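You operate a simulated robot arm through the tools that you are given. There is no shell and no other tool. Be economical: measure what you need, move in short steps, check, and stop when the job is done.

You run a simulated two-armed robot. Do the job below in one go: nothing can be reset, and whatever is moved stays where it is left.

## Task
Bin the strip printer's thin roll, fit the spare, feed paper twice.
Fine: bin it before the spare goes in; the spare lies beside the printer; grey tub; lid shut and latched before the feed.
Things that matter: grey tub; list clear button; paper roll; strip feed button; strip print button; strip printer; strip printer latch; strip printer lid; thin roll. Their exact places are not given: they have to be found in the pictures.

The check looks at the end state, three seconds after you hand in, the way a careful person would. Anything else that was tipped, shoved, dropped, spilled or broken makes it a failure. Lids that push on must go on centred and level and be pressed home; caps that screw on are set level and turned clockwise until they are tight.

## Robot
Two 7-joint arms with fingered hands on one trunk, on a base that drives. Base frame: it is fixed to the floor where the robot stands at the start and does not move with it; the origin is under the middle of the robot, x ahead of it, y to its left, z up; the surface under the hand at the start is at about z = 942. Units: mm, rad, N and s.
The left shoulder is at the start at [24, 173, 1249], the right one opposite. With the tool pointing down near the work surface each hand reaches from about 340 to 760 mm from the robot's upright axis, wherever it stands, measured 20 degrees to its own side. Places, roughly: list clear button [400, 0, 1000]; strip feed button [400, 100, 1000]; strip print button [400, 0, 1000]; strip printer [500, 0, 1000]; strip printer latch [500, 0, 1000]; strip printer lid [600, 100, 1000]. Payload 3.5 kg a hand.
Tool frame (each hand has its own): the origin (TCP) lies between the finger pads and is the grasp point; the fingertips stand 25 mm ahead of it; z points along the fingers, y is the line along which they close. Largest opening 88 mm; the body of the gripper starts 29 mm behind the TCP. The gripper is a hand of 3 fingers: y runs from the thumb to the fingers, the wrist lies at [-13, -97, -162] in the tool frame, and closing takes about 1.5 s.
Orientation is that of the tool frame in the base frame, as a unit quaternion [x, y, z, w]. With the fingers straight down and the wrist toward the robot, the tool's x, y and z point along [0, 1, 0], [1, 0, 0] and [0, 0, -1] of the base frame.

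## Interface
- The arms move only by the tool jog_arm. It takes "left_motion", "right_motion" or both (then of equal length, played together; a hand with none holds still); each is a list of rows, each a list of 2 entries, a list of its own where there are three numbers: the shift along the base's x, y, z in mm, then the turn, a rotation vector about the base's x, y, z in rad. In form: [[[dx, dy, dz], [wx, wy, wz]], ...]. A call has 1 to 10 rows; each row shifts and turns the commanded pose from where the row before left it. "left_grip" and "right_grip" are, for a hand that has rows, the finger opening in mm, from 0 to 88, set as the call begins (left out, the last holds). Each row takes 0.2 s and may step no farther than 50 mm and 0.15 rad from the row before; otherwise, or with a gripper value out of range, the whole call is refused. A pose out of reach is approached as far as the arm can. The call stops where the force on the tool passes 40 N (or 10 N more than at its start, if that is more) or the arm is blocked; 0.2 s more then pass. The fingers move at their own pace (about 72 mm/s each) and stop on an object; they squeeze with about 28 N. The grip force told is the motor's: it shows also when the fingers shut on nothing. Time passes only in rows, and 0.2 s behind the last, so rows that do not move let the fingers close. The reply holds the time, the measured pose of the TCP, the force on the tool along the base axes, the opening and the grip force, in the units named above and with some noise, with the torque about the TCP (base axes, N m) and any sound that the robot's microphone picked up.
- Cameras (640 x 400 px; columns grow to the right, rows downward): "scene" is now at [102.5, 12.5, 1474.6]; the picture's right is [0.14, -0.99, -0.01], its down [-0.61, -0.08, -0.78] and it looks along [0.78, 0.12, -0.62] (base axes); focal length 214 px, centre (320, 200). "left" rides on the left gripper at [-58, -85, -99] in its tool frame; the picture's right is [-0.67, -0.35, 0.66], its down [0.69, -0.63, 0.37] and it looks along [0.29, 0.69, 0.66] (tool axes); focal length 261 px, centre (320, 200). "right" rides on the right gripper at [58, -85, -99] in its tool frame; the picture's right is [-0.67, 0.35, -0.66], its down [-0.69, -0.63, 0.36] and it looks along [-0.29, 0.69, 0.66] (tool axes); focal length 261 px, centre (320, 200).
- grab_frame(camera): a new picture of that camera. No time passes.
- move_column(by): slides the trunk up (or, below 0, down) by that many mm; the arms and the scene camera ride with it, the base frame stays. It gives what a move gives, with no picture.
- roll_base(legs): drives the robot by 1 to 6 legs, each [ahead, left, turn to the left] in mm, mm and rad, along the robot's own axes; the way and the turn of a leg run together, so that a leg with both is an arc; at most 1500 mm and 3.142 rad a leg. The arms and the cameras ride along, it lands a little off, and it stops where it bumps. It gives what a move gives.
- curl_fingers(index, middle, thumb_bend, thumb_turn, hand): sets how far each is bent, from 0 (flat) to 100 (curled in); at 30 the hand is open as for a grip, at 70 the pads meet at the TCP. One left out holds its place. A second passes; each finger stops where it meets its share of the squeeze, and holds until it gets a number again. A gripper value or a shape takes the hand back. It gives what a move gives, with no picture; readings hold the bend of each and the force on the fingers (four entries, about 0 where the hand has none), thumb and palm. thumb_turn goes from beside the hand (0) to across from the fingers (100), as for a grip.
- hand_shape(shape, hand): the hand has 3 fingers and takes this shape, open, in about a second: jaw (thumb against the fingers, like two jaws); tri (thumb and two fingers); tip (a fingertip pinch); poke (one finger out to press); point (the index stretched); flat (the hand flat); cup (the hand cupped); fist (a fist). The gripper value then closes the fingers along that shape, each until it touches; the sizes above hold for jaw. It gives what a move gives, with no picture.
- aim_head(pan, tilt): turns the head with the scene camera to pan (to the left, within 1.501 rad either way) and tilt (down, from -0.506 to 1.204), counted from straight ahead of the robot. It gives what a move gives.
- probe_pixels(camera, pixels): for up to 12 pixels [column, row] of the newest picture of that camera ("zoom" is the newest enlarged one), the place [x, y, z] in the base frame of the surface seen there, good to about 3 mm. No time passes.
- enlarge(camera, box): a new picture of the part [left, top, right, bottom] of that camera's present view, enlarged. No time passes.
- close_job(): hands the job in; it is judged then, once.

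Work in short steps. Measure before you move; look again where a grasp or a placing could have gone wrong, and mend it. You have 80 turns and 70 pictures in all, those below and enlarged ones among them. Open the grippers and draw the arms clear of the work before you hand the job in, unless the task says otherwise; then end with one line.

The tools are called by a JSON object that holds its "op" and its "data". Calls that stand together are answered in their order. jog_arm: Moves the arms, as the interface text tells. Its arguments: {"type":"object","properties":{"left_motion":{"type":"array"},"left_grip":{"type":"number"},"right_motion":{"type":"array"},"right_grip":{"type":"number"}},"required":[]} The other tools are called the same way: move_column (by) slides the trunk up or down; hand_shape (shape, hand) gives the hand a shape; curl_fingers (index, middle, thumb_bend, thumb_turn, hand) moves the fingers one by one; roll_base (legs) drives the base; aim_head (pan, tilt) turns the head that bears the scene camera; grab_frame (camera) takes a picture; probe_pixels (camera, pixels) gives the place of the surface under pixels of a picture; enlarge (camera, box) takes an enlarged picture of a part of a camera's view; close_job () hands the job in.

At the start:

```text
t: 0.0
left_tcp_pos: [433.5, 226.9, 1389.4]
left_tool_rot: [0.707, 0.708, -0.001, 0.001]
left_wrist_force: [-0.3, 0.2, -0.5]
left_wrist_torque: [-0.03, -0.02, -0.01]
left_width: 87.8
left_grip_force: 0.0
left_shape: jaw
left_bend: [30.0, 30.0, 30.0, 98.0]
left_finger forces: [0.0, 0.1, 0.0, 0.0, 0.1, 0.1]
right_tcp_pos: [434.8, -168.2, 1351.6]
right_tool_rot: [0.707, 0.707, 0.001, 0.0]
right_wrist_force: [0.1, 0.6, 0.3]
right_wrist_torque: [0.04, 0.0, 0.01]
right_width: 87.5
right_grip_force: 0.0
right_shape: jaw
right_bend: [30.0, 30.0, 30.0, 98.0]
right_finger forces: [0.0, 0.1, 0.0, 0.1, 0.0, 0.0]
trunk travel left (down, up): [-325.0, 130.0]
robot x, y, heading: [0.5, -1.6, 0.005]
head pan, tilt: [0.145, 0.623]
```

scene: 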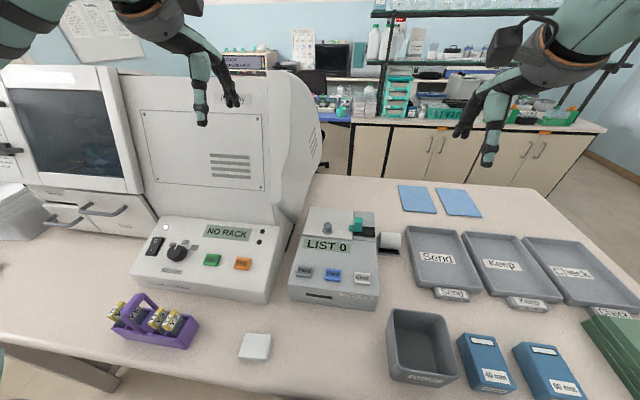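
right: 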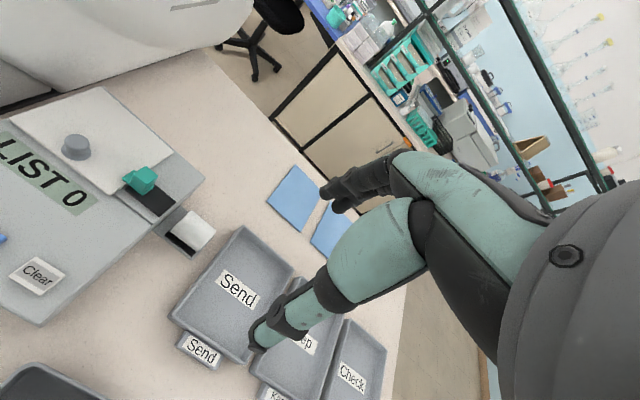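
left: 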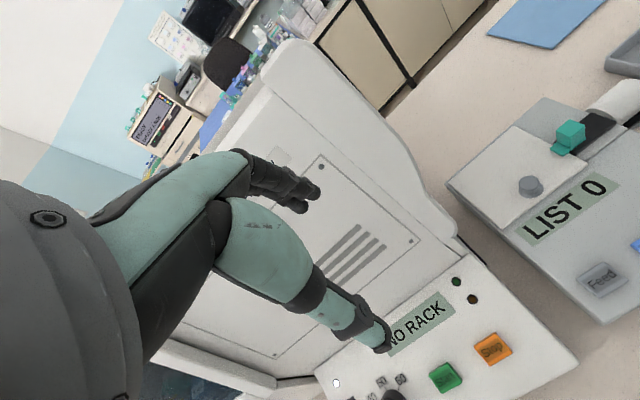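

The printer sits around pixel (335,255) in the scene view, with the lid, grey knob and teal latch at its rear. I zoom in on it.

{"op": "enlarge", "data": {"camera": "scene", "box": [280, 195, 440, 315]}}

{"op": "enlarge", "data": {"camera": "right", "box": [0, 70, 260, 330]}}

```text
3.33 times, centred on (360, 255) of scene
```

zoom: 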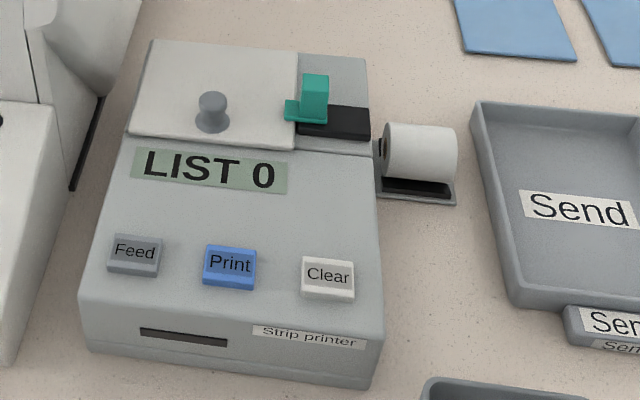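

```text
1.54 times, centred on (130, 200) of right
```

zoom: 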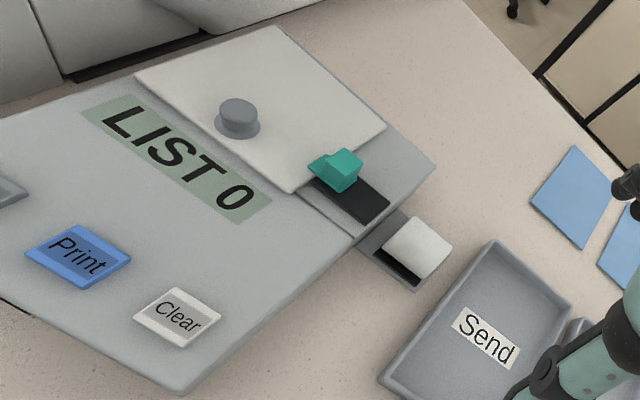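

I measure the printer's parts and the spare roll from the scene view.

{"op": "probe_pixels", "data": {"camera": "scene", "pixels": [[327.6, 224], [358.5, 219], [358.5, 228], [371, 232], [311, 209], [351, 212], [304, 233], [351, 238], [381, 236], [398, 236], [304, 270.6], [414, 360]]}}

{"op": "probe_pixels", "data": {"camera": "zoom", "pixels": [[238, 110], [343, 160], [345, 178], [318, 165], [370, 202], [410, 230], [445, 245], [405, 275], [290, 188], [382, 128], [275, 30], [140, 78]]}}

{"op": "enlarge", "data": {"camera": "scene", "box": [360, 280, 480, 400]}}

```text
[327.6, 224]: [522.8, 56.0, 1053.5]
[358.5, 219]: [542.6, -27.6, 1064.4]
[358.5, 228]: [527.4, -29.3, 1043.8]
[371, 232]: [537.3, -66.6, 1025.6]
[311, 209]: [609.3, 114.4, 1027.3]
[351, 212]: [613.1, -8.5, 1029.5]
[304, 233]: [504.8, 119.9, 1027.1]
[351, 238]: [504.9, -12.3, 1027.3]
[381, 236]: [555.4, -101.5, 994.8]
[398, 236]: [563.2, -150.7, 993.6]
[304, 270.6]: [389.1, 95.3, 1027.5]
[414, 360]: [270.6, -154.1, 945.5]
```

```text
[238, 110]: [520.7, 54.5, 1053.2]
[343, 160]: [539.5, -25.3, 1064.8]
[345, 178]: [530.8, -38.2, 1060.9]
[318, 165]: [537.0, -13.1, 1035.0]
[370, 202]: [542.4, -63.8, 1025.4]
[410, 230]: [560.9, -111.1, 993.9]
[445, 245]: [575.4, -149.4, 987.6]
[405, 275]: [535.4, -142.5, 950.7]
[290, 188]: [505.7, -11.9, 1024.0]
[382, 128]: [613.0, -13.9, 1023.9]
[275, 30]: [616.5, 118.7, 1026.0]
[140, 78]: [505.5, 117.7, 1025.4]
```

```text
3.33 times, centred on (420, 340) of scene
```

zoom: 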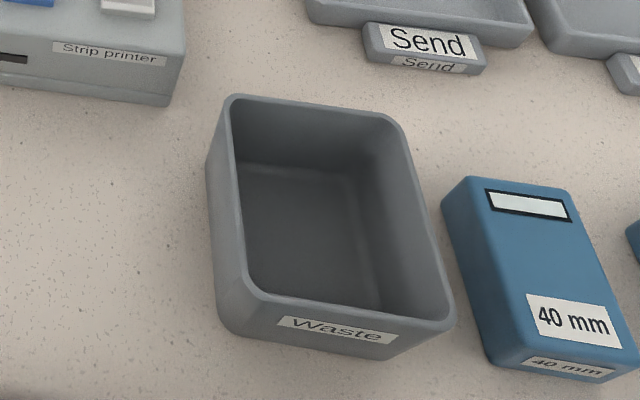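

The latch is a teal block at about (540,-28), tops at z≈1065, with its tongue over the lid edge (y≈-13), and a free black track toward -y. I bring the right hand above it.

{"op": "jog_arm", "data": {"right_motion": [[[17.5, 23.5, -33.5], [0, 0, 0]], [[17.5, 23.5, -33.5], [0, 0, 0]], [[17.5, 23.5, -33.5], [0, 0, 0]], [[17.5, 23.5, -33.5], [0, 0, 0]], [[17.5, 23.5, -33.5], [0, 0, 0]], [[17.5, 22, -33.5], [0, 0, 0]], [[0, 0, 0], [0, 0, 0]]], "right_grip": 60}}

{"op": "grab_frame", "data": {"camera": "right"}}

{"op": "grab_frame", "data": {"camera": "scene"}}

```text
t: 1.6
left_tcp_pos: [433.8, 224.0, 1388.0]
left_tool_rot: [0.707, 0.707, 0.0, 0.0]
left_wrist_force: [-0.1, 0.1, 0.6]
left_wrist_torque: [0.02, -0.02, 0.0]
left_width: 87.8
left_grip_force: 0.2
left_shape: jaw
left_bend: [30.0, 30.0, 30.0, 98.0]
left_finger forces: [0.0, 0.0, 0.0, 0.0, 0.0, 0.1]
right_tcp_pos: [540.5, -27.9, 1150.3]
right_tool_rot: [0.707, 0.707, 0.0, 0.0]
right_wrist_force: [0.7, -0.1, 0.8]
right_wrist_torque: [0.0, -0.03, 0.0]
right_width: 60.2
right_grip_force: 0.0
right_shape: jaw
right_bend: [28.0, 38.0, 59.0, 99.0]
right_finger forces: [0.0, 0.0, 0.0, 0.0, 0.1, 0.0]
trunk travel left (down, up): [-325.0, 130.0]
robot x, y, heading: [-0.8, 1.5, -0.003]
head pan, tilt: [0.145, 0.623]
```

```text
63 pictures are left
```

right: 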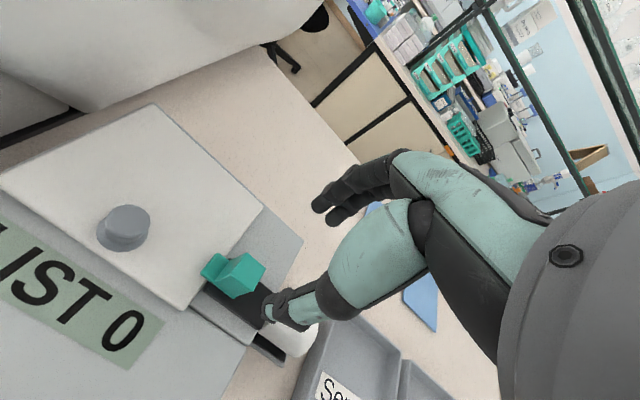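

```text
62 pictures are left
```

scene: 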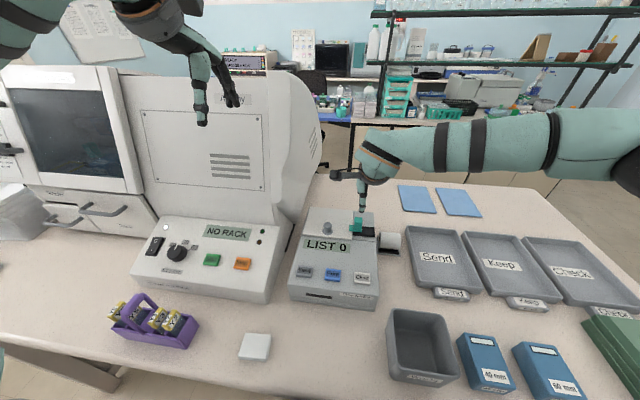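

The hand hangs above the latch. I go straight down to TCP z≈1062 with the opening at 60, then close on the block.

{"op": "jog_arm", "data": {"right_motion": [[[0, 0, -40], [0, 0, 0]], [[0, 0, -35], [0, 0, 0]], [[0, 0, -13], [0, 0, 0]], [[0, 0, 0], [0, 0, 0]]]}}

{"op": "enlarge", "data": {"camera": "scene", "box": [300, 160, 420, 280]}}

```text
t: 2.6
left_tcp_pos: [434.0, 224.6, 1388.2]
left_tool_rot: [0.707, 0.707, 0.0, 0.0]
left_wrist_force: [-0.2, -0.3, 0.3]
left_wrist_torque: [0.04, 0.01, -0.03]
left_width: 87.8
left_grip_force: 0.1
left_shape: jaw
left_bend: [30.0, 30.0, 30.0, 98.0]
left_finger forces: [0.0, 0.0, 0.1, 0.0, 0.0, 0.0]
right_tcp_pos: [540.0, -26.9, 1060.7]
right_tool_rot: [0.707, 0.707, 0.0, -0.001]
right_wrist_force: [0.7, 0.6, -1.2]
right_wrist_torque: [0.0, 0.01, 0.01]
right_width: 60.3
right_grip_force: 0.1
right_shape: jaw
right_bend: [28.0, 38.0, 59.0, 99.0]
right_finger forces: [0.1, 0.0, 0.0, 0.1, 0.0, 0.0]
trunk travel left (down, up): [-325.0, 130.0]
robot x, y, heading: [-5.5, -3.0, -0.004]
head pan, tilt: [0.145, 0.623]
```

```text
3.33 times, centred on (360, 220) of scene
```

zoom: 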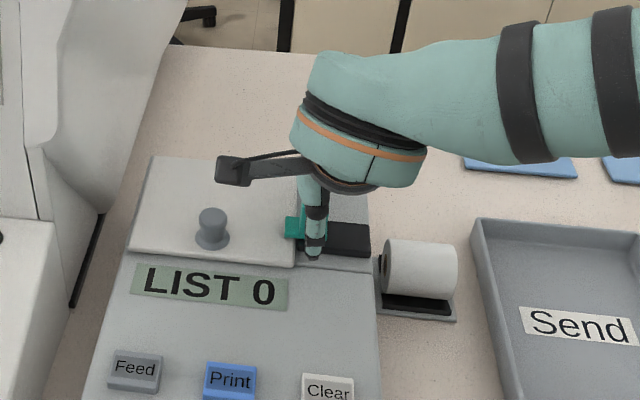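

Thumb in front of and fingers behind the block. I close and drag 15 mm toward -y as a test.

{"op": "jog_arm", "data": {"right_motion": [[[0, 0, 0], [0, 0, 0]], [[0, 0, 0], [0, 0, 0]], [[0, 0, 0], [0, 0, 0]], [[0, 0, 0], [0, 0, 0]], [[0, -8, 0], [0, 0, 0]], [[0, -8, 0], [0, 0, 0]], [[0, -8, 0], [0, 0, 0]], [[0, -6, 0], [0, 0, 0]]], "right_grip": 10}}

{"op": "enlarge", "data": {"camera": "scene", "box": [300, 160, 420, 280]}}

```text
t: 4.4
left_tcp_pos: [433.8, 231.2, 1387.9]
left_tool_rot: [0.706, 0.708, -0.001, 0.003]
left_wrist_force: [0.9, 0.8, -0.2]
left_wrist_torque: [0.03, 0.0, -0.03]
left_width: 87.7
left_grip_force: 0.1
left_shape: jaw
left_bend: [30.0, 30.0, 30.0, 98.0]
left_finger forces: [0.1, 0.1, 0.0, 0.0, 0.1, 0.1]
right_tcp_pos: [538.1, -53.3, 1062.8]
right_tool_rot: [0.706, 0.708, -0.001, 0.0]
right_wrist_force: [-8.0, 24.5, -6.0]
right_wrist_torque: [0.4, 0.09, 0.16]
right_width: 14.7
right_grip_force: 28.3
right_shape: jaw
right_bend: [73.0, 74.0, 75.0, 96.0]
right_finger forces: [16.7, 0.0, 0.0, 0.1, 24.7, 0.1]
trunk travel left (down, up): [-325.0, 130.0]
robot x, y, heading: [-2.5, 0.3, -0.0]
head pan, tilt: [0.145, 0.623]
```

```text
3.33 times, centred on (360, 220) of scene
```

zoom: 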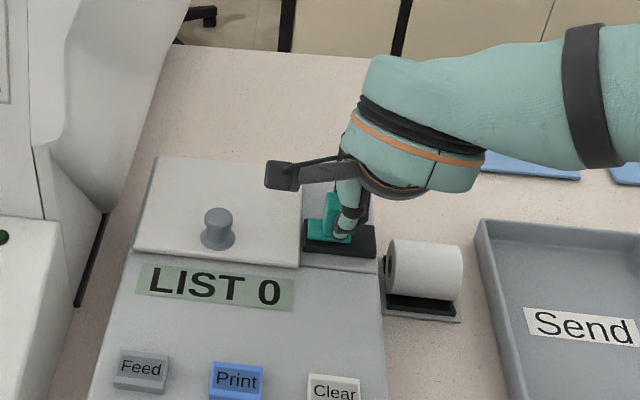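

The latch slid to about the lid edge with 24 N resisting. I open, then look at where it stands.

{"op": "jog_arm", "data": {"right_motion": [[[0, 0, 0], [0, 0, 0]], [[0, 0, 0], [0, 0, 0]], [[0, 0, 0], [0, 0, 0]], [[0, 0, 0], [0, 0, 0]], [[0, 0, 45], [0, 0, 0]], [[0, -40, 20], [0, 0, 0]], [[0, -40, 0], [0, 0, 0]]], "right_grip": 60}}

{"op": "enlarge", "data": {"camera": "scene", "box": [300, 180, 400, 260]}}

```text
t: 6.0
left_tcp_pos: [434.3, 223.7, 1389.8]
left_tool_rot: [0.707, 0.707, -0.001, 0.0]
left_wrist_force: [-0.9, -0.6, -0.1]
left_wrist_torque: [0.02, 0.0, 0.0]
left_width: 87.6
left_grip_force: 0.0
left_shape: jaw
left_bend: [30.0, 30.0, 30.0, 98.0]
left_finger forces: [0.0, 0.0, 0.0, 0.0, 0.1, 0.0]
right_tcp_pos: [541.0, -139.7, 1127.4]
right_tool_rot: [0.707, 0.707, 0.0, -0.002]
right_wrist_force: [-0.2, 0.1, -0.5]
right_wrist_torque: [0.01, 0.0, -0.02]
right_width: 59.3
right_grip_force: 0.0
right_shape: jaw
right_bend: [28.0, 38.0, 60.0, 100.0]
right_finger forces: [0.0, 0.1, 0.1, 0.1, 0.0, 0.0]
trunk travel left (down, up): [-325.0, 130.0]
robot x, y, heading: [-0.6, -1.9, -0.0]
head pan, tilt: [0.145, 0.623]
```

```text
5.00 times, centred on (350, 220) of scene
```

zoom: 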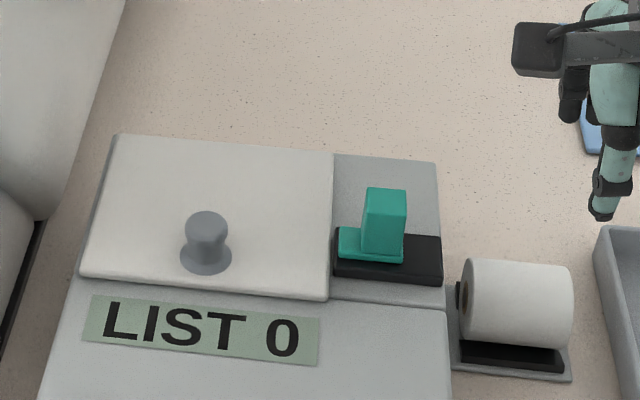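

The latch tongue is now clear of the lid. I'll pinch the knob from the ±y sides with the right hand (so the lid can swing about the pinch line), so I turn the hand +90° about z while moving over the knob.

{"op": "jog_arm", "data": {"right_motion": [[[-2, 10, 20], [0, 0, 0.15]], [[-2, 20, 0], [0, 0, 0.15]], [[-2, 20, 0], [0, 0, 0.15]], [[-2, 20, 0], [0, 0, 0.15]], [[-2, 20, 0], [0, 0, 0.15]], [[-2, 20, 0], [0, 0, 0.15]], [[-2, 20, 0], [0, 0, 0.15]], [[-2, 20, 0], [0, 0, 0.15]], [[-2, 20, 0], [0, 0, 0.15]], [[-1, 25, 0], [0, 0, 0.15]]]}}

{"op": "jog_arm", "data": {"right_motion": [[[0, 0, 0], [0, 0, 0.071]], [[0, 0, 0], [0, 0, 0]]]}}

{"op": "grab_frame", "data": {"camera": "scene"}}

```text
t: 8.2
left_tcp_pos: [434.1, 224.6, 1389.6]
left_tool_rot: [0.707, 0.707, 0.0, 0.0]
left_wrist_force: [-0.5, -0.4, -0.6]
left_wrist_torque: [-0.01, 0.04, 0.0]
left_width: 87.6
left_grip_force: 0.1
left_shape: jaw
left_bend: [30.0, 30.0, 30.0, 98.0]
left_finger forces: [0.0, 0.1, 0.1, 0.0, 0.1, 0.1]
right_tcp_pos: [529.2, -42.1, 1147.3]
right_tool_rot: [0.376, 0.926, 0.0, -0.001]
right_wrist_force: [0.0, -0.3, 0.5]
right_wrist_torque: [0.0, -0.03, -0.01]
right_width: 59.5
right_grip_force: 0.1
right_shape: jaw
right_bend: [28.0, 38.0, 60.0, 100.0]
right_finger forces: [0.1, 0.1, 0.0, 0.1, 0.1, 0.0]
right hand out of reach, approached as far as the arm can: row 6, 7, 8, 9, 10
trunk travel left (down, up): [-325.0, 130.0]
robot x, y, heading: [2.9, -1.6, -0.001]
head pan, tilt: [0.145, 0.623]
```

```text
t: 8.8
left_tcp_pos: [433.9, 224.2, 1389.6]
left_tool_rot: [0.707, 0.707, 0.0, 0.001]
left_wrist_force: [-0.5, 0.3, -0.5]
left_wrist_torque: [0.0, -0.02, 0.01]
left_width: 87.5
left_grip_force: 0.1
left_shape: jaw
left_bend: [30.0, 30.0, 30.0, 98.0]
left_finger forces: [0.0, 0.0, 0.0, 0.0, 0.1, 0.0]
right_tcp_pos: [529.3, -43.2, 1146.7]
right_tool_rot: [0.377, 0.926, 0.001, 0.0]
right_wrist_force: [0.0, -0.1, 0.2]
right_wrist_torque: [-0.02, 0.0, -0.02]
right_width: 59.8
right_grip_force: 0.0
right_shape: jaw
right_bend: [28.0, 38.0, 60.0, 100.0]
right_finger forces: [0.1, 0.0, 0.0, 0.1, 0.0, 0.1]
right hand out of reach, approached as far as the arm can: row 1
trunk travel left (down, up): [-325.0, 130.0]
robot x, y, heading: [0.4, -1.8, -0.0]
head pan, tilt: [0.145, 0.623]
```

```text
58 pictures are left
```

scene: 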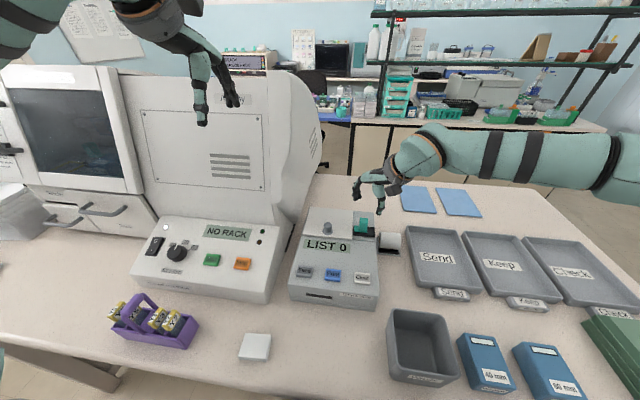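

The wrist limits this turn (out of reach at ~46°). New plan: the left hand lifts the knob, tilting as it goes, and the right hand pushes the lid the rest of the way from underneath. First I take the right hand back to its default orientation, clear to the right.

{"op": "jog_arm", "data": {"right_motion": [[[-10, -20, 10], [0, 0, -0.15]], [[-10, -20, 10], [0, 0, -0.15]], [[-10, -20, 10], [0, 0, -0.15]], [[-10, -20, 0], [0, 0, -0.15]], [[-10, -20, 0], [0, 0, -0.15]], [[-10, -20, 0], [0, 0, -0.05]], [[0, 0, 0], [0, 0, 0]]], "left_motion": [[[10, -25, -40], [0, 0, 0]], [[13, -28, -38], [0, 0, 0]], [[13, -28, -38], [0, 0, 0]], [[13, -28, -38], [0, 0, 0]], [[13, -28, -38], [0, 0, 0]], [[13, -28, -38], [0, 0, 0]], [[13, -4, -39], [0, 0, 0]]], "left_grip": 60}}

{"op": "grab_frame", "data": {"camera": "left"}}

```text
t: 10.4
left_tcp_pos: [523.6, 56.9, 1122.2]
left_tool_rot: [0.707, 0.707, 0.0, 0.001]
left_wrist_force: [-0.5, 0.0, 0.4]
left_wrist_torque: [0.0, 0.01, -0.02]
left_width: 60.4
left_grip_force: 0.2
left_shape: jaw
left_bend: [28.0, 38.0, 59.0, 99.0]
left_finger forces: [0.0, 0.0, 0.0, 0.0, 0.0, 0.0]
right_tcp_pos: [471.8, -164.2, 1177.5]
right_tool_rot: [0.707, 0.707, -0.002, -0.001]
right_wrist_force: [-0.1, 0.1, -0.6]
right_wrist_torque: [-0.02, -0.01, 0.02]
right_width: 59.7
right_grip_force: 0.0
right_shape: jaw
right_bend: [28.0, 38.0, 60.0, 100.0]
right_finger forces: [0.1, 0.1, 0.0, 0.0, 0.1, 0.1]
trunk travel left (down, up): [-325.0, 130.0]
robot x, y, heading: [-1.7, -0.8, 0.0]
head pan, tilt: [0.145, 0.623]
```

```text
57 pictures are left
```

left: 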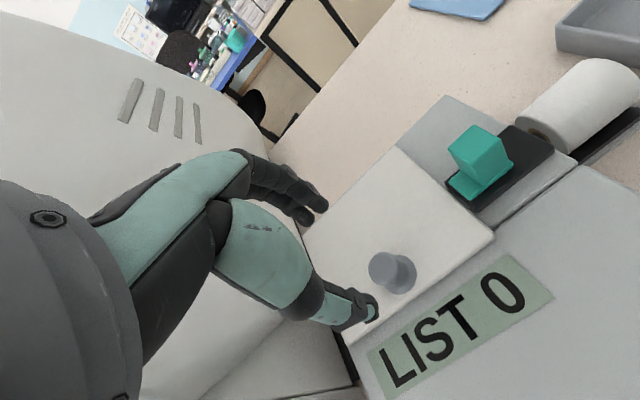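

The left hand is over the knob. I lower to TCP z≈1056 and close.

{"op": "jog_arm", "data": {"left_motion": [[[0, -1, -30], [0, 0, 0]], [[0, -1, -25], [0, 0, 0]], [[0, 0, -11], [0, 0, 0]], [[0, 0, 0], [0, 0, 0]]]}}

{"op": "jog_arm", "data": {"left_motion": [[[0, 0, 0], [0, 0, 0]], [[0, 0, 0], [0, 0, 0]], [[0, 0, 0], [0, 0, 0]], [[0, 0, 0], [0, 0, 0]], [[0, 0, 0], [0, 0, 0]]], "left_grip": 5}}

{"op": "enlarge", "data": {"camera": "scene", "box": [270, 160, 390, 280]}}

```text
t: 11.4
left_tcp_pos: [521.1, 54.7, 1054.6]
left_tool_rot: [0.707, 0.707, 0.0, 0.0]
left_wrist_force: [0.4, -0.2, -0.8]
left_wrist_torque: [0.03, 0.01, 0.0]
left_width: 60.4
left_grip_force: 0.0
left_shape: jaw
left_bend: [28.0, 38.0, 59.0, 99.0]
left_finger forces: [0.0, 0.0, 0.0, 0.0, 0.0, 0.1]
right_tcp_pos: [472.8, -164.3, 1176.7]
right_tool_rot: [0.708, 0.707, 0.0, -0.001]
right_wrist_force: [0.1, 0.2, 0.7]
right_wrist_torque: [-0.02, 0.05, -0.02]
right_width: 59.4
right_grip_force: 0.1
right_shape: jaw
right_bend: [28.0, 38.0, 60.0, 100.0]
right_finger forces: [0.0, 0.0, 0.0, 0.0, 0.0, 0.1]
trunk travel left (down, up): [-325.0, 130.0]
robot x, y, heading: [2.6, 1.2, -0.0]
head pan, tilt: [0.145, 0.623]
```

```text
t: 12.6
left_tcp_pos: [520.6, 53.9, 1052.5]
left_tool_rot: [0.707, 0.707, 0.0, 0.001]
left_wrist_force: [0.8, -0.5, 1.7]
left_wrist_torque: [0.07, -0.21, 0.03]
left_width: 15.3
left_grip_force: 27.6
left_shape: jaw
left_bend: [73.0, 59.0, 74.0, 100.0]
left_finger forces: [15.9, 10.5, 0.1, 0.0, 24.4, 0.0]
right_tcp_pos: [472.7, -165.4, 1176.6]
right_tool_rot: [0.707, 0.707, 0.001, 0.0]
right_wrist_force: [0.3, -0.3, -0.5]
right_wrist_torque: [-0.01, -0.01, 0.0]
right_width: 59.8
right_grip_force: 0.0
right_shape: jaw
right_bend: [28.0, 38.0, 60.0, 100.0]
right_finger forces: [0.1, 0.1, 0.0, 0.0, 0.1, 0.0]
trunk travel left (down, up): [-325.0, 130.0]
robot x, y, heading: [-2.3, -6.0, 0.002]
head pan, tilt: [0.145, 0.623]
```

```text
3.33 times, centred on (330, 220) of scene
```

zoom: 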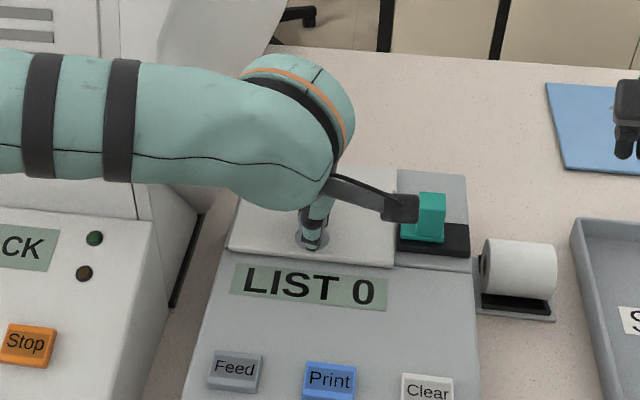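

The knob neck is held. I lift along the hinge arc (hinge assumed at the back edge x≈613) by 0.48 rad and check the forces.

{"op": "jog_arm", "data": {"left_motion": [[[4.3, 0, 10.8], [0, 0.12, 0]], [[5.5, 0, 10.2], [0, 0.12, 0]], [[6.7, 0, 9.5], [0, 0.12, 0]], [[7.8, 0, 8.6], [0, 0.12, 0]], [[0, 0, 0], [0, 0, 0]]]}}

{"op": "enlarge", "data": {"camera": "scene", "box": [270, 130, 410, 270]}}

```text
t: 13.8
left_tcp_pos: [544.5, 53.4, 1093.9]
left_tool_rot: [0.687, 0.687, -0.168, -0.167]
left_wrist_force: [-2.9, 0.1, 3.1]
left_wrist_torque: [0.12, -0.12, 0.01]
left_width: 14.9
left_grip_force: 27.5
left_shape: jaw
left_bend: [73.0, 60.0, 74.0, 100.0]
left_finger forces: [15.6, 12.9, 0.0, 0.1, 29.0, 0.1]
right_tcp_pos: [471.9, -164.2, 1176.5]
right_tool_rot: [0.707, 0.707, 0.001, 0.0]
right_wrist_force: [0.1, -0.7, -0.1]
right_wrist_torque: [0.01, 0.0, 0.0]
right_width: 59.6
right_grip_force: 0.0
right_shape: jaw
right_bend: [28.0, 38.0, 60.0, 100.0]
right_finger forces: [0.1, 0.0, 0.1, 0.1, 0.0, 0.1]
trunk travel left (down, up): [-325.0, 130.0]
robot x, y, heading: [-4.4, 1.1, 0.003]
head pan, tilt: [0.145, 0.623]
```

```text
2.86 times, centred on (340, 200) of scene
```

zoom: 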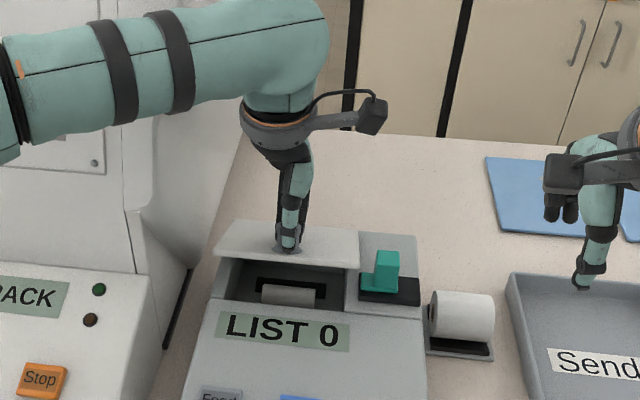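

The lid swings smoothly on a back hinge (small forces), with the thin roll visible inside at zoom (288,295). I continue the arc.

{"op": "jog_arm", "data": {"left_motion": [[[8.75, 0, 7.6], [0, 0.12, 0]], [[9.6, 0, 6.5], [0, 0.12, 0]], [[10.3, 0, 5.3], [0, 0.12, 0]], [[10.9, 0, 4.1], [0, 0.12, 0]], [[11.3, 0, 2.6], [0, 0.12, 0]], [[11.5, 0, 1.4], [0, 0.12, 0]], [[0, 0, 0], [0, 0, 0]]]}}

{"op": "grab_frame", "data": {"camera": "scene"}}

```text
t: 15.4
left_tcp_pos: [550.8, 57.3, 1109.0]
left_tool_rot: [0.636, 0.636, -0.308, -0.311]
left_wrist_force: [26.9, -21.9, -8.3]
left_wrist_torque: [-0.68, -1.71, 0.35]
left_width: 15.8
left_grip_force: 27.2
left_shape: jaw
left_bend: [72.0, 55.0, 76.0, 100.0]
left_finger forces: [54.3, 25.2, 0.1, 0.1, 20.8, 0.0]
left hand out of reach, approached as far as the arm can: row 3, 4, 5, 6
right_tcp_pos: [479.4, -169.3, 1172.5]
right_tool_rot: [0.708, 0.706, -0.001, -0.004]
right_wrist_force: [-0.6, 0.7, 0.9]
right_wrist_torque: [0.02, 0.02, 0.0]
right_width: 59.9
right_grip_force: 0.0
right_shape: jaw
right_bend: [28.0, 38.0, 60.0, 100.0]
right_finger forces: [0.0, 0.1, 0.0, 0.0, 0.1, 0.0]
trunk travel left (down, up): [-325.0, 130.0]
robot x, y, heading: [-1.6, 1.4, -0.001]
head pan, tilt: [0.145, 0.623]
```

```text
54 pictures are left
```

scene: 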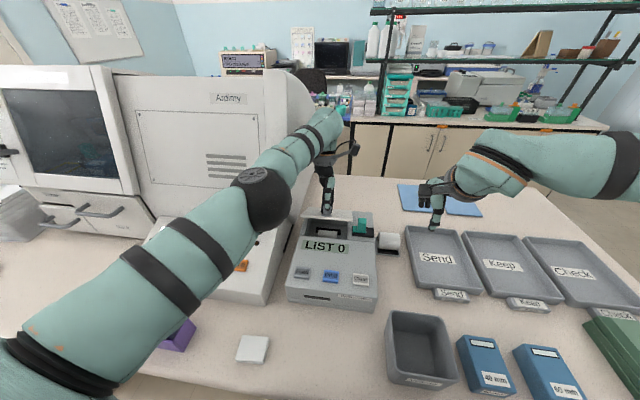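

The arm hit its limit with the lid at roughly 35–50°. I relax the excess left tilt, and meanwhile ready the right hand, closed and tilted forward, in front of the printer.

{"op": "jog_arm", "data": {"left_motion": [[[0, 0, 0], [0, -0.1, 0]], [[0, 0, 0], [0, -0.1, 0]], [[0, 0, 0], [0, -0.05, 0]], [[0, 0, 0], [0, 0, 0]], [[0, 0, 0], [0, 0, 0]], [[0, 0, 0], [0, 0, 0]]], "right_motion": [[[-10, 25, 5], [0, -0.12, 0]], [[-10, 25, 0], [0, -0.12, 0]], [[-10, 25, 0], [0, -0.12, 0]], [[-10, 25, 0], [0, -0.12, 0]], [[-10, 25, 0], [0, -0.12, 0]], [[-5, 20, 0], [0, -0.1, 0]]], "right_grip": 0}}

{"op": "enlarge", "data": {"camera": "scene", "box": [280, 150, 420, 270]}}

{"op": "grab_frame", "data": {"camera": "right"}}

```text
t: 16.8
left_tcp_pos: [580.4, 51.0, 1117.7]
left_tool_rot: [0.67, 0.671, -0.225, -0.223]
left_wrist_force: [-17.3, 0.9, 20.4]
left_wrist_torque: [0.03, 0.79, 0.02]
left_width: 15.7
left_grip_force: 27.9
left_shape: jaw
left_bend: [74.0, 73.0, 72.0, 100.0]
left_finger forces: [9.5, 3.7, 0.1, 0.1, 37.1, 0.0]
left hand out of reach, approached as far as the arm can: row 1, 2, 3
right_tcp_pos: [410.9, -17.6, 1184.2]
right_tool_rot: [0.663, 0.663, 0.246, 0.244]
right_wrist_force: [-0.3, 0.7, -0.5]
right_wrist_torque: [-0.02, 0.0, 0.0]
right_width: 0.0
right_grip_force: 28.4
right_shape: jaw
right_bend: [70.0, 70.0, 37.0, 100.0]
right_finger forces: [0.0, 0.0, 0.1, 0.1, 0.1, 0.0]
trunk travel left (down, up): [-325.0, 130.0]
robot x, y, heading: [0.2, -0.9, -0.004]
head pan, tilt: [0.145, 0.623]
```

```text
3.33 times, centred on (350, 210) of scene
```

zoom: 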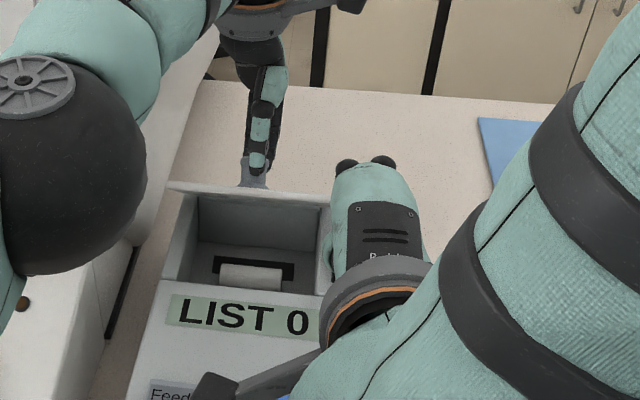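

```text
52 pictures are left
```

right: 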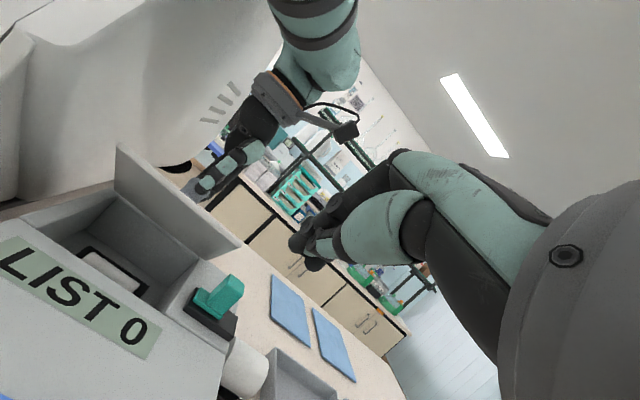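

The lid is now well up (edge running from (115,148) to (240,243) in the right view). I probe it and the roll.

{"op": "probe_pixels", "data": {"camera": "right", "pixels": [[118, 155], [175, 200], [230, 240], [200, 255], [150, 220], [220, 270], [225, 295], [115, 262], [95, 252], [130, 278]]}}

```text
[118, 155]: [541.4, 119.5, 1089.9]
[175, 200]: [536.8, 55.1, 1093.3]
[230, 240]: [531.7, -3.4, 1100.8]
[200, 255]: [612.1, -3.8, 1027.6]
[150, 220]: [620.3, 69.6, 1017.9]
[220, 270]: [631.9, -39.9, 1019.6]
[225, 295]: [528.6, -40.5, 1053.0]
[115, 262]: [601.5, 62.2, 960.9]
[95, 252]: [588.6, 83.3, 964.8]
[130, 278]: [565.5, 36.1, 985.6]
```

The lid edge is at about (535, y, 1095), i.e. 42° open. I bring the right fingertips just under it near y≈0.

{"op": "jog_arm", "data": {"right_motion": [[[15, 6, -25], [0, 0, 0]], [[20, 6, -25], [0, 0, 0]], [[22, 6, -25], [0, 0, 0]], [[25, 0, -22], [0, 0, 0]], [[17, 0, 0], [0, 0, 0]], [[17, 0, 0], [0, 0, 0]], [[0, 0, 0], [0, 0, 0]]]}}

{"op": "grab_frame", "data": {"camera": "right"}}

{"op": "grab_frame", "data": {"camera": "scene"}}

```text
t: 17.9
left_tcp_pos: [580.8, 50.4, 1119.3]
left_tool_rot: [0.671, 0.671, -0.224, -0.224]
left_wrist_force: [-14.9, 0.1, 17.3]
left_wrist_torque: [0.06, 0.67, 0.01]
left_width: 15.8
left_grip_force: 27.6
left_shape: jaw
left_bend: [74.0, 73.0, 72.0, 100.0]
left_finger forces: [9.7, 4.6, 0.1, 0.1, 34.9, 0.0]
right_tcp_pos: [520.9, -26.7, 1128.4]
right_tool_rot: [0.704, 0.611, 0.281, 0.227]
right_wrist_force: [-0.4, 0.4, -0.8]
right_wrist_torque: [0.01, -0.02, 0.0]
right_width: 0.0
right_grip_force: 27.4
right_shape: jaw
right_bend: [70.0, 70.0, 37.0, 100.0]
right_finger forces: [0.0, 0.1, 0.0, 0.0, 0.0, 0.0]
trunk travel left (down, up): [-325.0, 130.0]
robot x, y, heading: [1.5, -0.7, -0.0]
head pan, tilt: [0.145, 0.623]
stopped in row 5 (right hand): the arm was blocked; the commanded pose is now the measured one
```

```text
51 pictures are left
```

right: 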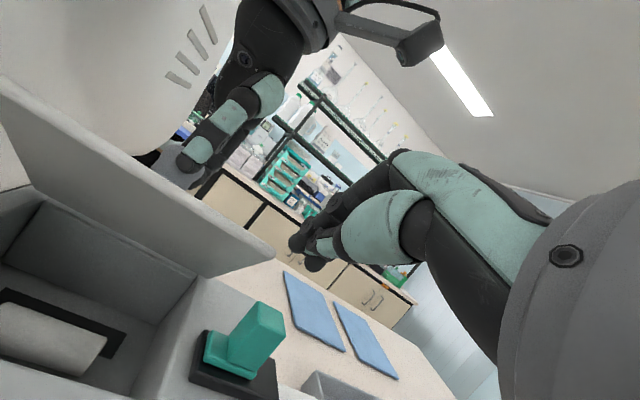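

```text
50 pictures are left
```

scene: 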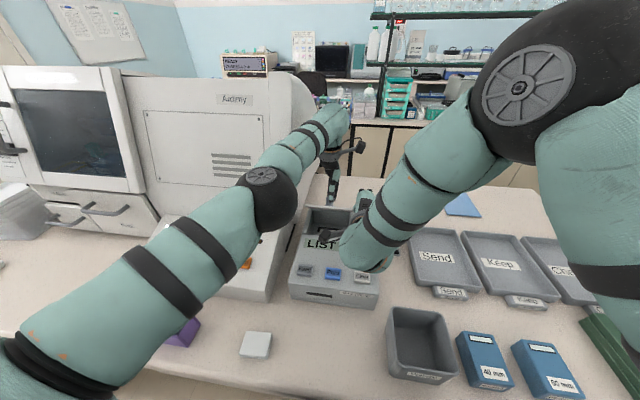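

The right arm got blocked on the way with no contact force, probably by its own geometry at that tilt. I back off, reduce the tilt, and recentre it in front of the lid.

{"op": "jog_arm", "data": {"right_motion": [[[-15, 5, 10], [0, 0.1, 0.07]], [[-15, 5, 0], [0, 0.1, 0.07]], [[-15, 5, 0], [0, 0.1, 0]], [[-5, 5, -10], [0, 0.08, 0]], [[0, 5, -15], [0, 0, 0]], [[0, 5, -15], [0, 0, 0]], [[0, 0, 0], [0, 0, 0]]]}}

```text
t: 19.5
left_tcp_pos: [580.4, 51.7, 1116.4]
left_tool_rot: [0.67, 0.671, -0.225, -0.225]
left_wrist_force: [-16.6, -1.4, 20.2]
left_wrist_torque: [-0.03, 0.69, 0.05]
left_width: 15.6
left_grip_force: 28.1
left_shape: jaw
left_bend: [74.0, 73.0, 71.0, 100.0]
left_finger forces: [9.4, 4.0, 0.0, 0.0, 36.1, 0.0]
right_tcp_pos: [470.8, 2.8, 1097.6]
right_tool_rot: [0.7, 0.69, 0.163, 0.084]
right_wrist_force: [0.0, 0.2, 0.3]
right_wrist_torque: [-0.04, 0.0, -0.01]
right_width: 0.1
right_grip_force: 28.3
right_shape: jaw
right_bend: [70.0, 70.0, 37.0, 100.0]
right_finger forces: [0.0, 0.0, 0.0, 0.0, 0.0, 0.1]
trunk travel left (down, up): [-325.0, 130.0]
robot x, y, heading: [-2.2, 1.3, 0.002]
head pan, tilt: [0.145, 0.623]
```

Now the fingertips are in front of the lid. I go lower and move in until the edge is touched.

{"op": "jog_arm", "data": {"right_motion": [[[15, 0, -11], [0, 0, 0]], [[15, 0, -11], [0, 0, 0]], [[10, 0, 0], [0, 0, 0]], [[8, 0, 0], [0, 0, 0]], [[6, 0, 0], [0, 0, 0]], [[0, 0, 0], [0, 0, 0]]]}}

{"op": "grab_frame", "data": {"camera": "right"}}

```text
t: 20.6
left_tcp_pos: [578.2, 50.8, 1121.9]
left_tool_rot: [0.671, 0.672, -0.222, -0.221]
left_wrist_force: [1.8, -1.5, 24.6]
left_wrist_torque: [0.05, 0.49, 0.01]
left_width: 17.4
left_grip_force: 28.3
left_shape: jaw
left_bend: [74.0, 61.0, 74.0, 100.0]
left_finger forces: [13.3, 8.2, 0.0, 0.0, 36.2, 0.1]
right_tcp_pos: [516.8, 5.1, 1076.4]
right_tool_rot: [0.699, 0.692, 0.16, 0.084]
right_wrist_force: [-27.3, -1.6, 2.6]
right_wrist_torque: [0.02, -0.76, -0.4]
right_width: 0.2
right_grip_force: 27.7
right_shape: jaw
right_bend: [70.0, 70.0, 74.0, 100.0]
right_finger forces: [0.1, 26.4, 0.0, 0.1, 0.0, 0.0]
trunk travel left (down, up): [-325.0, 130.0]
robot x, y, heading: [0.8, 1.0, -0.003]
head pan, tilt: [0.145, 0.623]
stopped in row 5 (right hand): the force on the tool passed its limit at 43 N (the readings are from after the stop); the commanded pose is now the measured one
```

```text
49 pictures are left
```

right: 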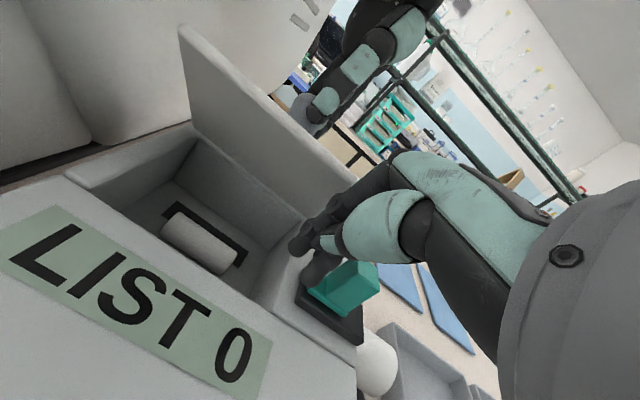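

The fingers now bear on the lid edge (27 N). I open the left hand so the right push takes over, and withdraw the left upward.

{"op": "jog_arm", "data": {"left_motion": [[[0, 0, 0], [0, 0, 0]], [[0, 0, 0], [0, 0, 0]], [[0, 0, 0], [0, 0, 0]], [[0, 0, 0], [0, 0, 0]], [[8, 0, 20], [0, 0, 0]], [[8, 10, 30], [0, 0, 0]], [[0, 40, 20], [0, -0.1, 0]], [[0, 40, 10], [0, -0.1, 0]], [[0, 0, 0], [0, 0, 0]]], "left_grip": 85}}

{"op": "grab_frame", "data": {"camera": "right"}}

{"op": "grab_frame", "data": {"camera": "scene"}}

```text
t: 21.2
left_tcp_pos: [588.8, 52.8, 1113.0]
left_tool_rot: [0.668, 0.672, -0.227, -0.225]
left_wrist_force: [0.4, -0.6, -0.7]
left_wrist_torque: [-0.04, 0.04, -0.01]
left_width: 84.7
left_grip_force: 0.0
left_shape: jaw
left_bend: [31.0, 31.0, 31.0, 98.0]
left_finger forces: [0.1, 0.0, 0.0, 0.1, 0.0, 0.1]
right_tcp_pos: [525.9, 5.5, 1070.8]
right_tool_rot: [0.699, 0.693, 0.157, 0.08]
right_wrist_force: [-0.8, 0.3, 0.1]
right_wrist_torque: [0.01, -0.03, 0.02]
right_width: 0.0
right_grip_force: 28.0
right_shape: jaw
right_bend: [70.0, 70.0, 75.0, 100.0]
right_finger forces: [0.0, 0.4, 0.0, 0.0, 0.0, 0.0]
trunk travel left (down, up): [-325.0, 130.0]
robot x, y, heading: [0.1, 0.7, 0.004]
head pan, tilt: [0.145, 0.623]
stopped in row 2 (right hand): the force on the tool passed its limit at 48 N (the readings are from after the stop); the commanded pose is now the measured one
```

```text
48 pictures are left
```

right: 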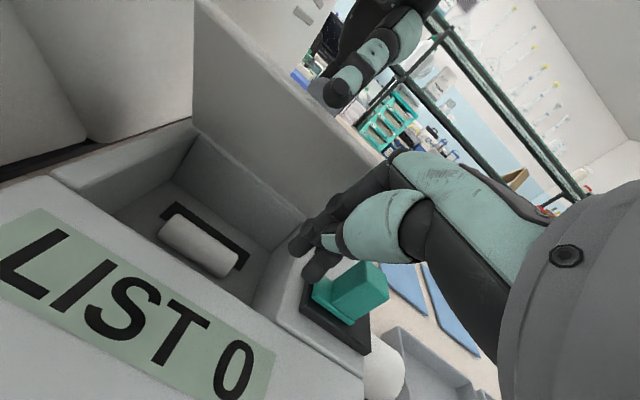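

```text
47 pictures are left
```

scene: 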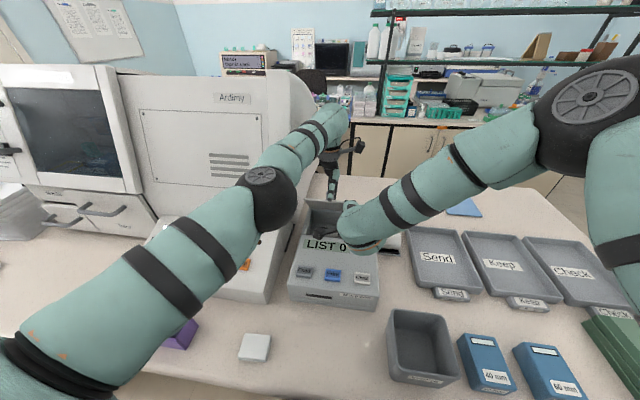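

The lid stays up with almost no force on either hand. I withdraw the left hand upward and then left.

{"op": "jog_arm", "data": {"left_motion": [[[6, 0, 20], [0, 0, 0]], [[6, 0, 30], [0, 0, 0]], [[0, 0, 30], [0, -0.1, 0]], [[0, 40, 10], [0, -0.1, 0]], [[-20, 40, 10], [0, -0.1, 0]], [[0, 0, 0], [0, 0, 0]]]}}

{"op": "enlarge", "data": {"camera": "scene", "box": [270, 150, 410, 270]}}

{"op": "grab_frame", "data": {"camera": "right"}}

```text
t: 22.8
left_tcp_pos: [644.0, 85.8, 1229.9]
left_tool_rot: [0.707, 0.686, -0.114, -0.132]
left_wrist_force: [0.9, 0.4, -0.6]
left_wrist_torque: [-0.03, -0.04, -0.01]
left_width: 84.5
left_grip_force: 0.0
left_shape: jaw
left_bend: [31.0, 31.0, 31.0, 98.0]
left_finger forces: [0.0, 0.0, 0.1, 0.0, 0.0, 0.0]
left hand out of reach, approached as far as the arm can: row 1, 2, 3, 4, 5
right_tcp_pos: [526.8, -13.4, 1071.8]
right_tool_rot: [0.702, 0.689, 0.16, 0.076]
right_wrist_force: [0.2, 1.0, 0.3]
right_wrist_torque: [-0.02, 0.02, -0.02]
right_width: 0.0
right_grip_force: 28.0
right_shape: jaw
right_bend: [70.0, 70.0, 75.0, 100.0]
right_finger forces: [0.3, 0.1, 0.0, 0.0, 0.0, 0.0]
trunk travel left (down, up): [-325.0, 130.0]
robot x, y, heading: [-2.5, -1.7, -0.012]
head pan, tilt: [0.145, 0.623]
stopped in row 6 (left hand): the arm was blocked; the commanded pose is now the measured one
```

```text
3.33 times, centred on (340, 210) of scene
```

zoom: 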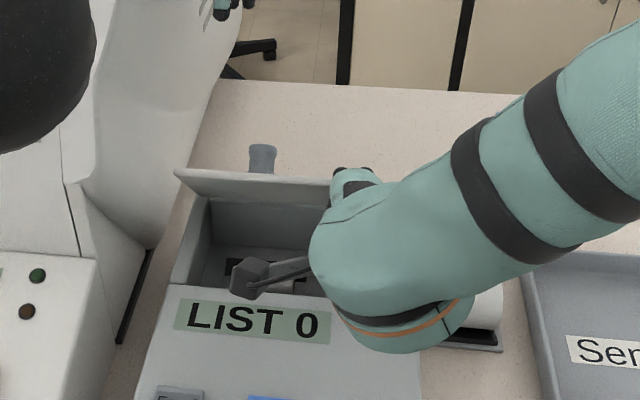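

```text
45 pictures are left
```

right: 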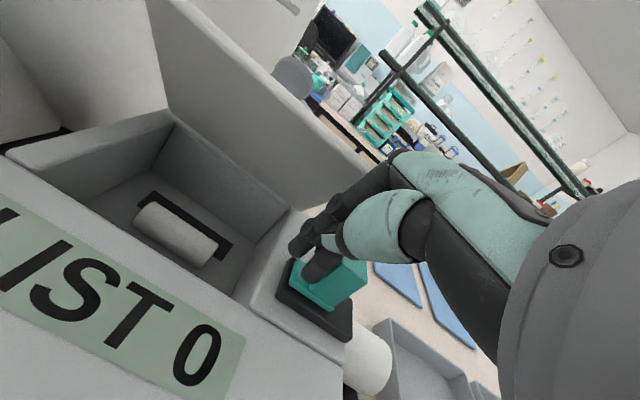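

The left arm was blocked during its withdrawal, possibly by the analyser hood. I look at the whole scene.

{"op": "grab_frame", "data": {"camera": "scene"}}

{"op": "grab_frame", "data": {"camera": "left"}}

```text
44 pictures are left
```

scene: 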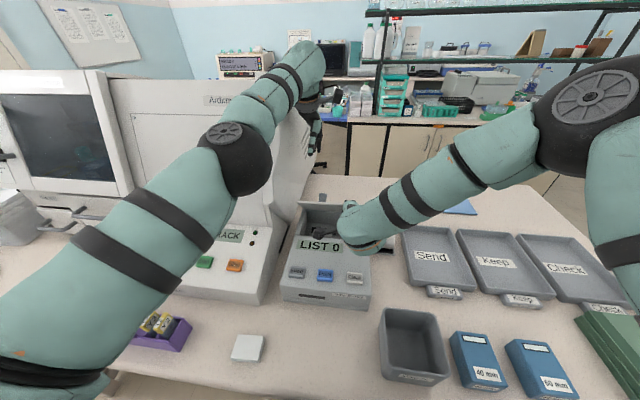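

```text
43 pictures are left
```

left: 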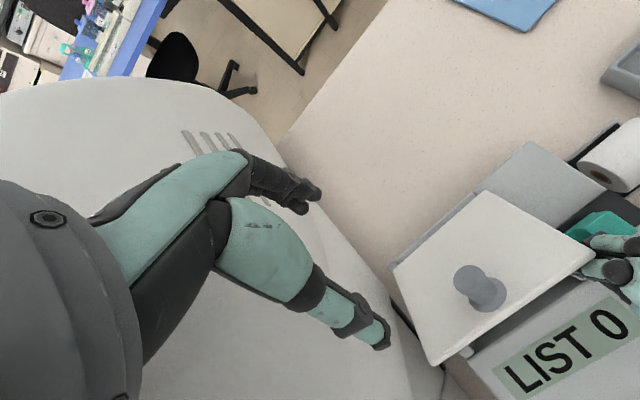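

The hand hovers next to the hood. I draw the left hand back toward the robot (away from the hood first) to its parking spot.

{"op": "jog_arm", "data": {"left_motion": [[[-30, -15, 20], [0, 0, 0]], [[-40, -5, 20], [0, -0.1, 0]], [[-40, 10, 20], [0, -0.1, 0]], [[-40, 30, 20], [0, -0.1, 0]], [[-30, 35, 20], [0, 0, 0]], [[-20, 35, 25], [0, 0, 0]], [[-10, 30, 30], [0, 0, 0]], [[0, 10, 10], [0, 0, 0]]]}}

{"op": "enlarge", "data": {"camera": "scene", "box": [250, 150, 410, 270]}}

```text
refused: row 4 steps farther than a row can; nothing moved
```

```text
3.33 times, centred on (330, 210) of scene
```

zoom: 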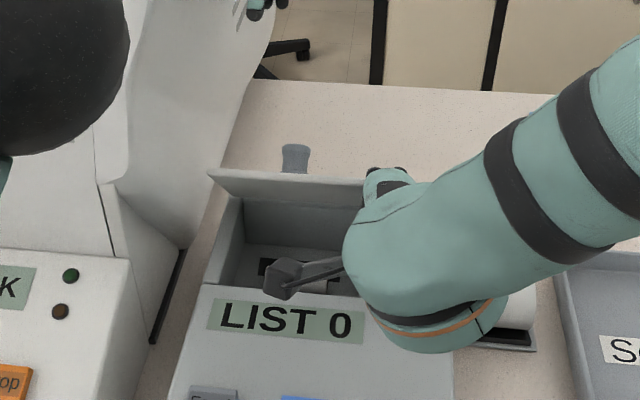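

One row was a bit too long; same path with smaller steps.

{"op": "jog_arm", "data": {"left_motion": [[[-30, -15, 20], [0, 0, 0]], [[-40, -5, 20], [0, -0.1, 0]], [[-40, 10, 20], [0, -0.1, 0]], [[-35, 25, 20], [0, -0.1, 0]], [[-28, 30, 20], [0, 0, 0]], [[-20, 35, 25], [0, 0, 0]], [[-10, 30, 30], [0, 0, 0]], [[0, 20, 10], [0, 0, 0]], [[0, 0, 0], [0, 0, 0]]]}}

{"op": "grab_frame", "data": {"camera": "scene"}}

```text
t: 24.8
left_tcp_pos: [597.3, 210.2, 1471.9]
left_tool_rot: [0.71, 0.704, -0.014, -0.019]
left_wrist_force: [1.0, -0.1, -0.9]
left_wrist_torque: [0.02, 0.04, 0.02]
left_width: 84.7
left_grip_force: 0.0
left_shape: jaw
left_bend: [31.0, 30.0, 31.0, 98.0]
left_finger forces: [0.0, 0.1, 0.0, 0.0, 0.1, 0.1]
left hand out of reach, approached as far as the arm can: row 1, 2, 3, 4, 5, 6, 7, 8
right_tcp_pos: [524.7, 2.2, 1072.7]
right_tool_rot: [0.7, 0.692, 0.158, 0.08]
right_wrist_force: [-0.3, 0.7, 0.0]
right_wrist_torque: [0.01, 0.01, -0.02]
right_width: 0.0
right_grip_force: 27.6
right_shape: jaw
right_bend: [70.0, 70.0, 75.0, 100.0]
right_finger forces: [0.0, 0.4, 0.0, 0.0, 0.0, 0.0]
trunk travel left (down, up): [-325.0, 130.0]
robot x, y, heading: [1.4, -3.2, -0.01]
head pan, tilt: [0.145, 0.623]
```

```text
41 pictures are left
```

scene: 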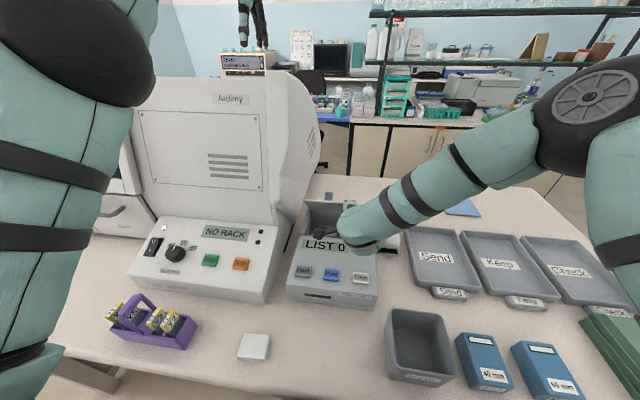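

Left is clear. Now the right fingers push the lid up and back.

{"op": "jog_arm", "data": {"right_motion": [[[9, 0, 8], [0, 0, 0]], [[9, 0, 8], [0, 0, 0]], [[9, 0, 8], [0, 0, 0]], [[9, 0, 7], [0, 0, 0]], [[9, 0, 7], [0, 0, 0]], [[9, 0, 7], [0, 0, 0]], [[9, 0, 5], [0, 0, 0]], [[9, 0, 3], [0, 0, 0]], [[9, 0, 0], [0, 0, 0]]], "left_motion": [[[-20, 0, -5], [0, 0, 0]], [[-20, 0, -5], [0, 0, 0]], [[-20, 0, -5], [0, 0, 0]], [[-20, 0, -5], [0, 0, 0]], [[-20, 0, -10], [0, 0, 0]], [[-20, 0, -10], [0, 0, 0]], [[-20, 0, -10], [0, 0, 0]], [[-20, 0, -10], [0, 0, 0]], [[-20, 0, -10], [0, 0, 0]]]}}

{"op": "enlarge", "data": {"camera": "scene", "box": [250, 130, 430, 270]}}

```text
t: 26.8
left_tcp_pos: [418.5, 209.1, 1399.3]
left_tool_rot: [0.71, 0.703, -0.015, -0.019]
left_wrist_force: [0.1, -0.7, -0.7]
left_wrist_torque: [0.04, -0.02, -0.02]
left_width: 84.5
left_grip_force: 0.1
left_shape: jaw
left_bend: [31.0, 30.0, 31.0, 98.0]
left_finger forces: [0.0, 0.0, 0.0, 0.0, 0.0, 0.0]
right_tcp_pos: [606.0, 4.3, 1126.1]
right_tool_rot: [0.7, 0.692, 0.157, 0.08]
right_wrist_force: [0.1, -0.2, -0.6]
right_wrist_torque: [-0.01, -0.02, 0.03]
right_width: 0.1
right_grip_force: 27.8
right_shape: jaw
right_bend: [70.0, 70.0, 75.0, 100.0]
right_finger forces: [0.0, 0.1, 0.0, 0.0, 0.0, 0.0]
trunk travel left (down, up): [-325.0, 130.0]
robot x, y, heading: [-0.3, 1.8, -0.009]
head pan, tilt: [0.145, 0.623]
```

```text
2.86 times, centred on (340, 200) of scene
```

zoom: 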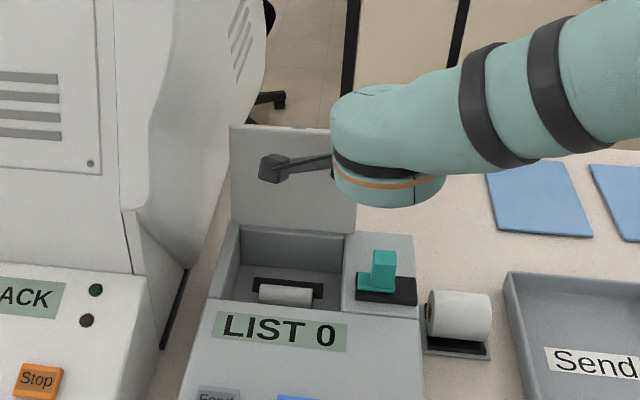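

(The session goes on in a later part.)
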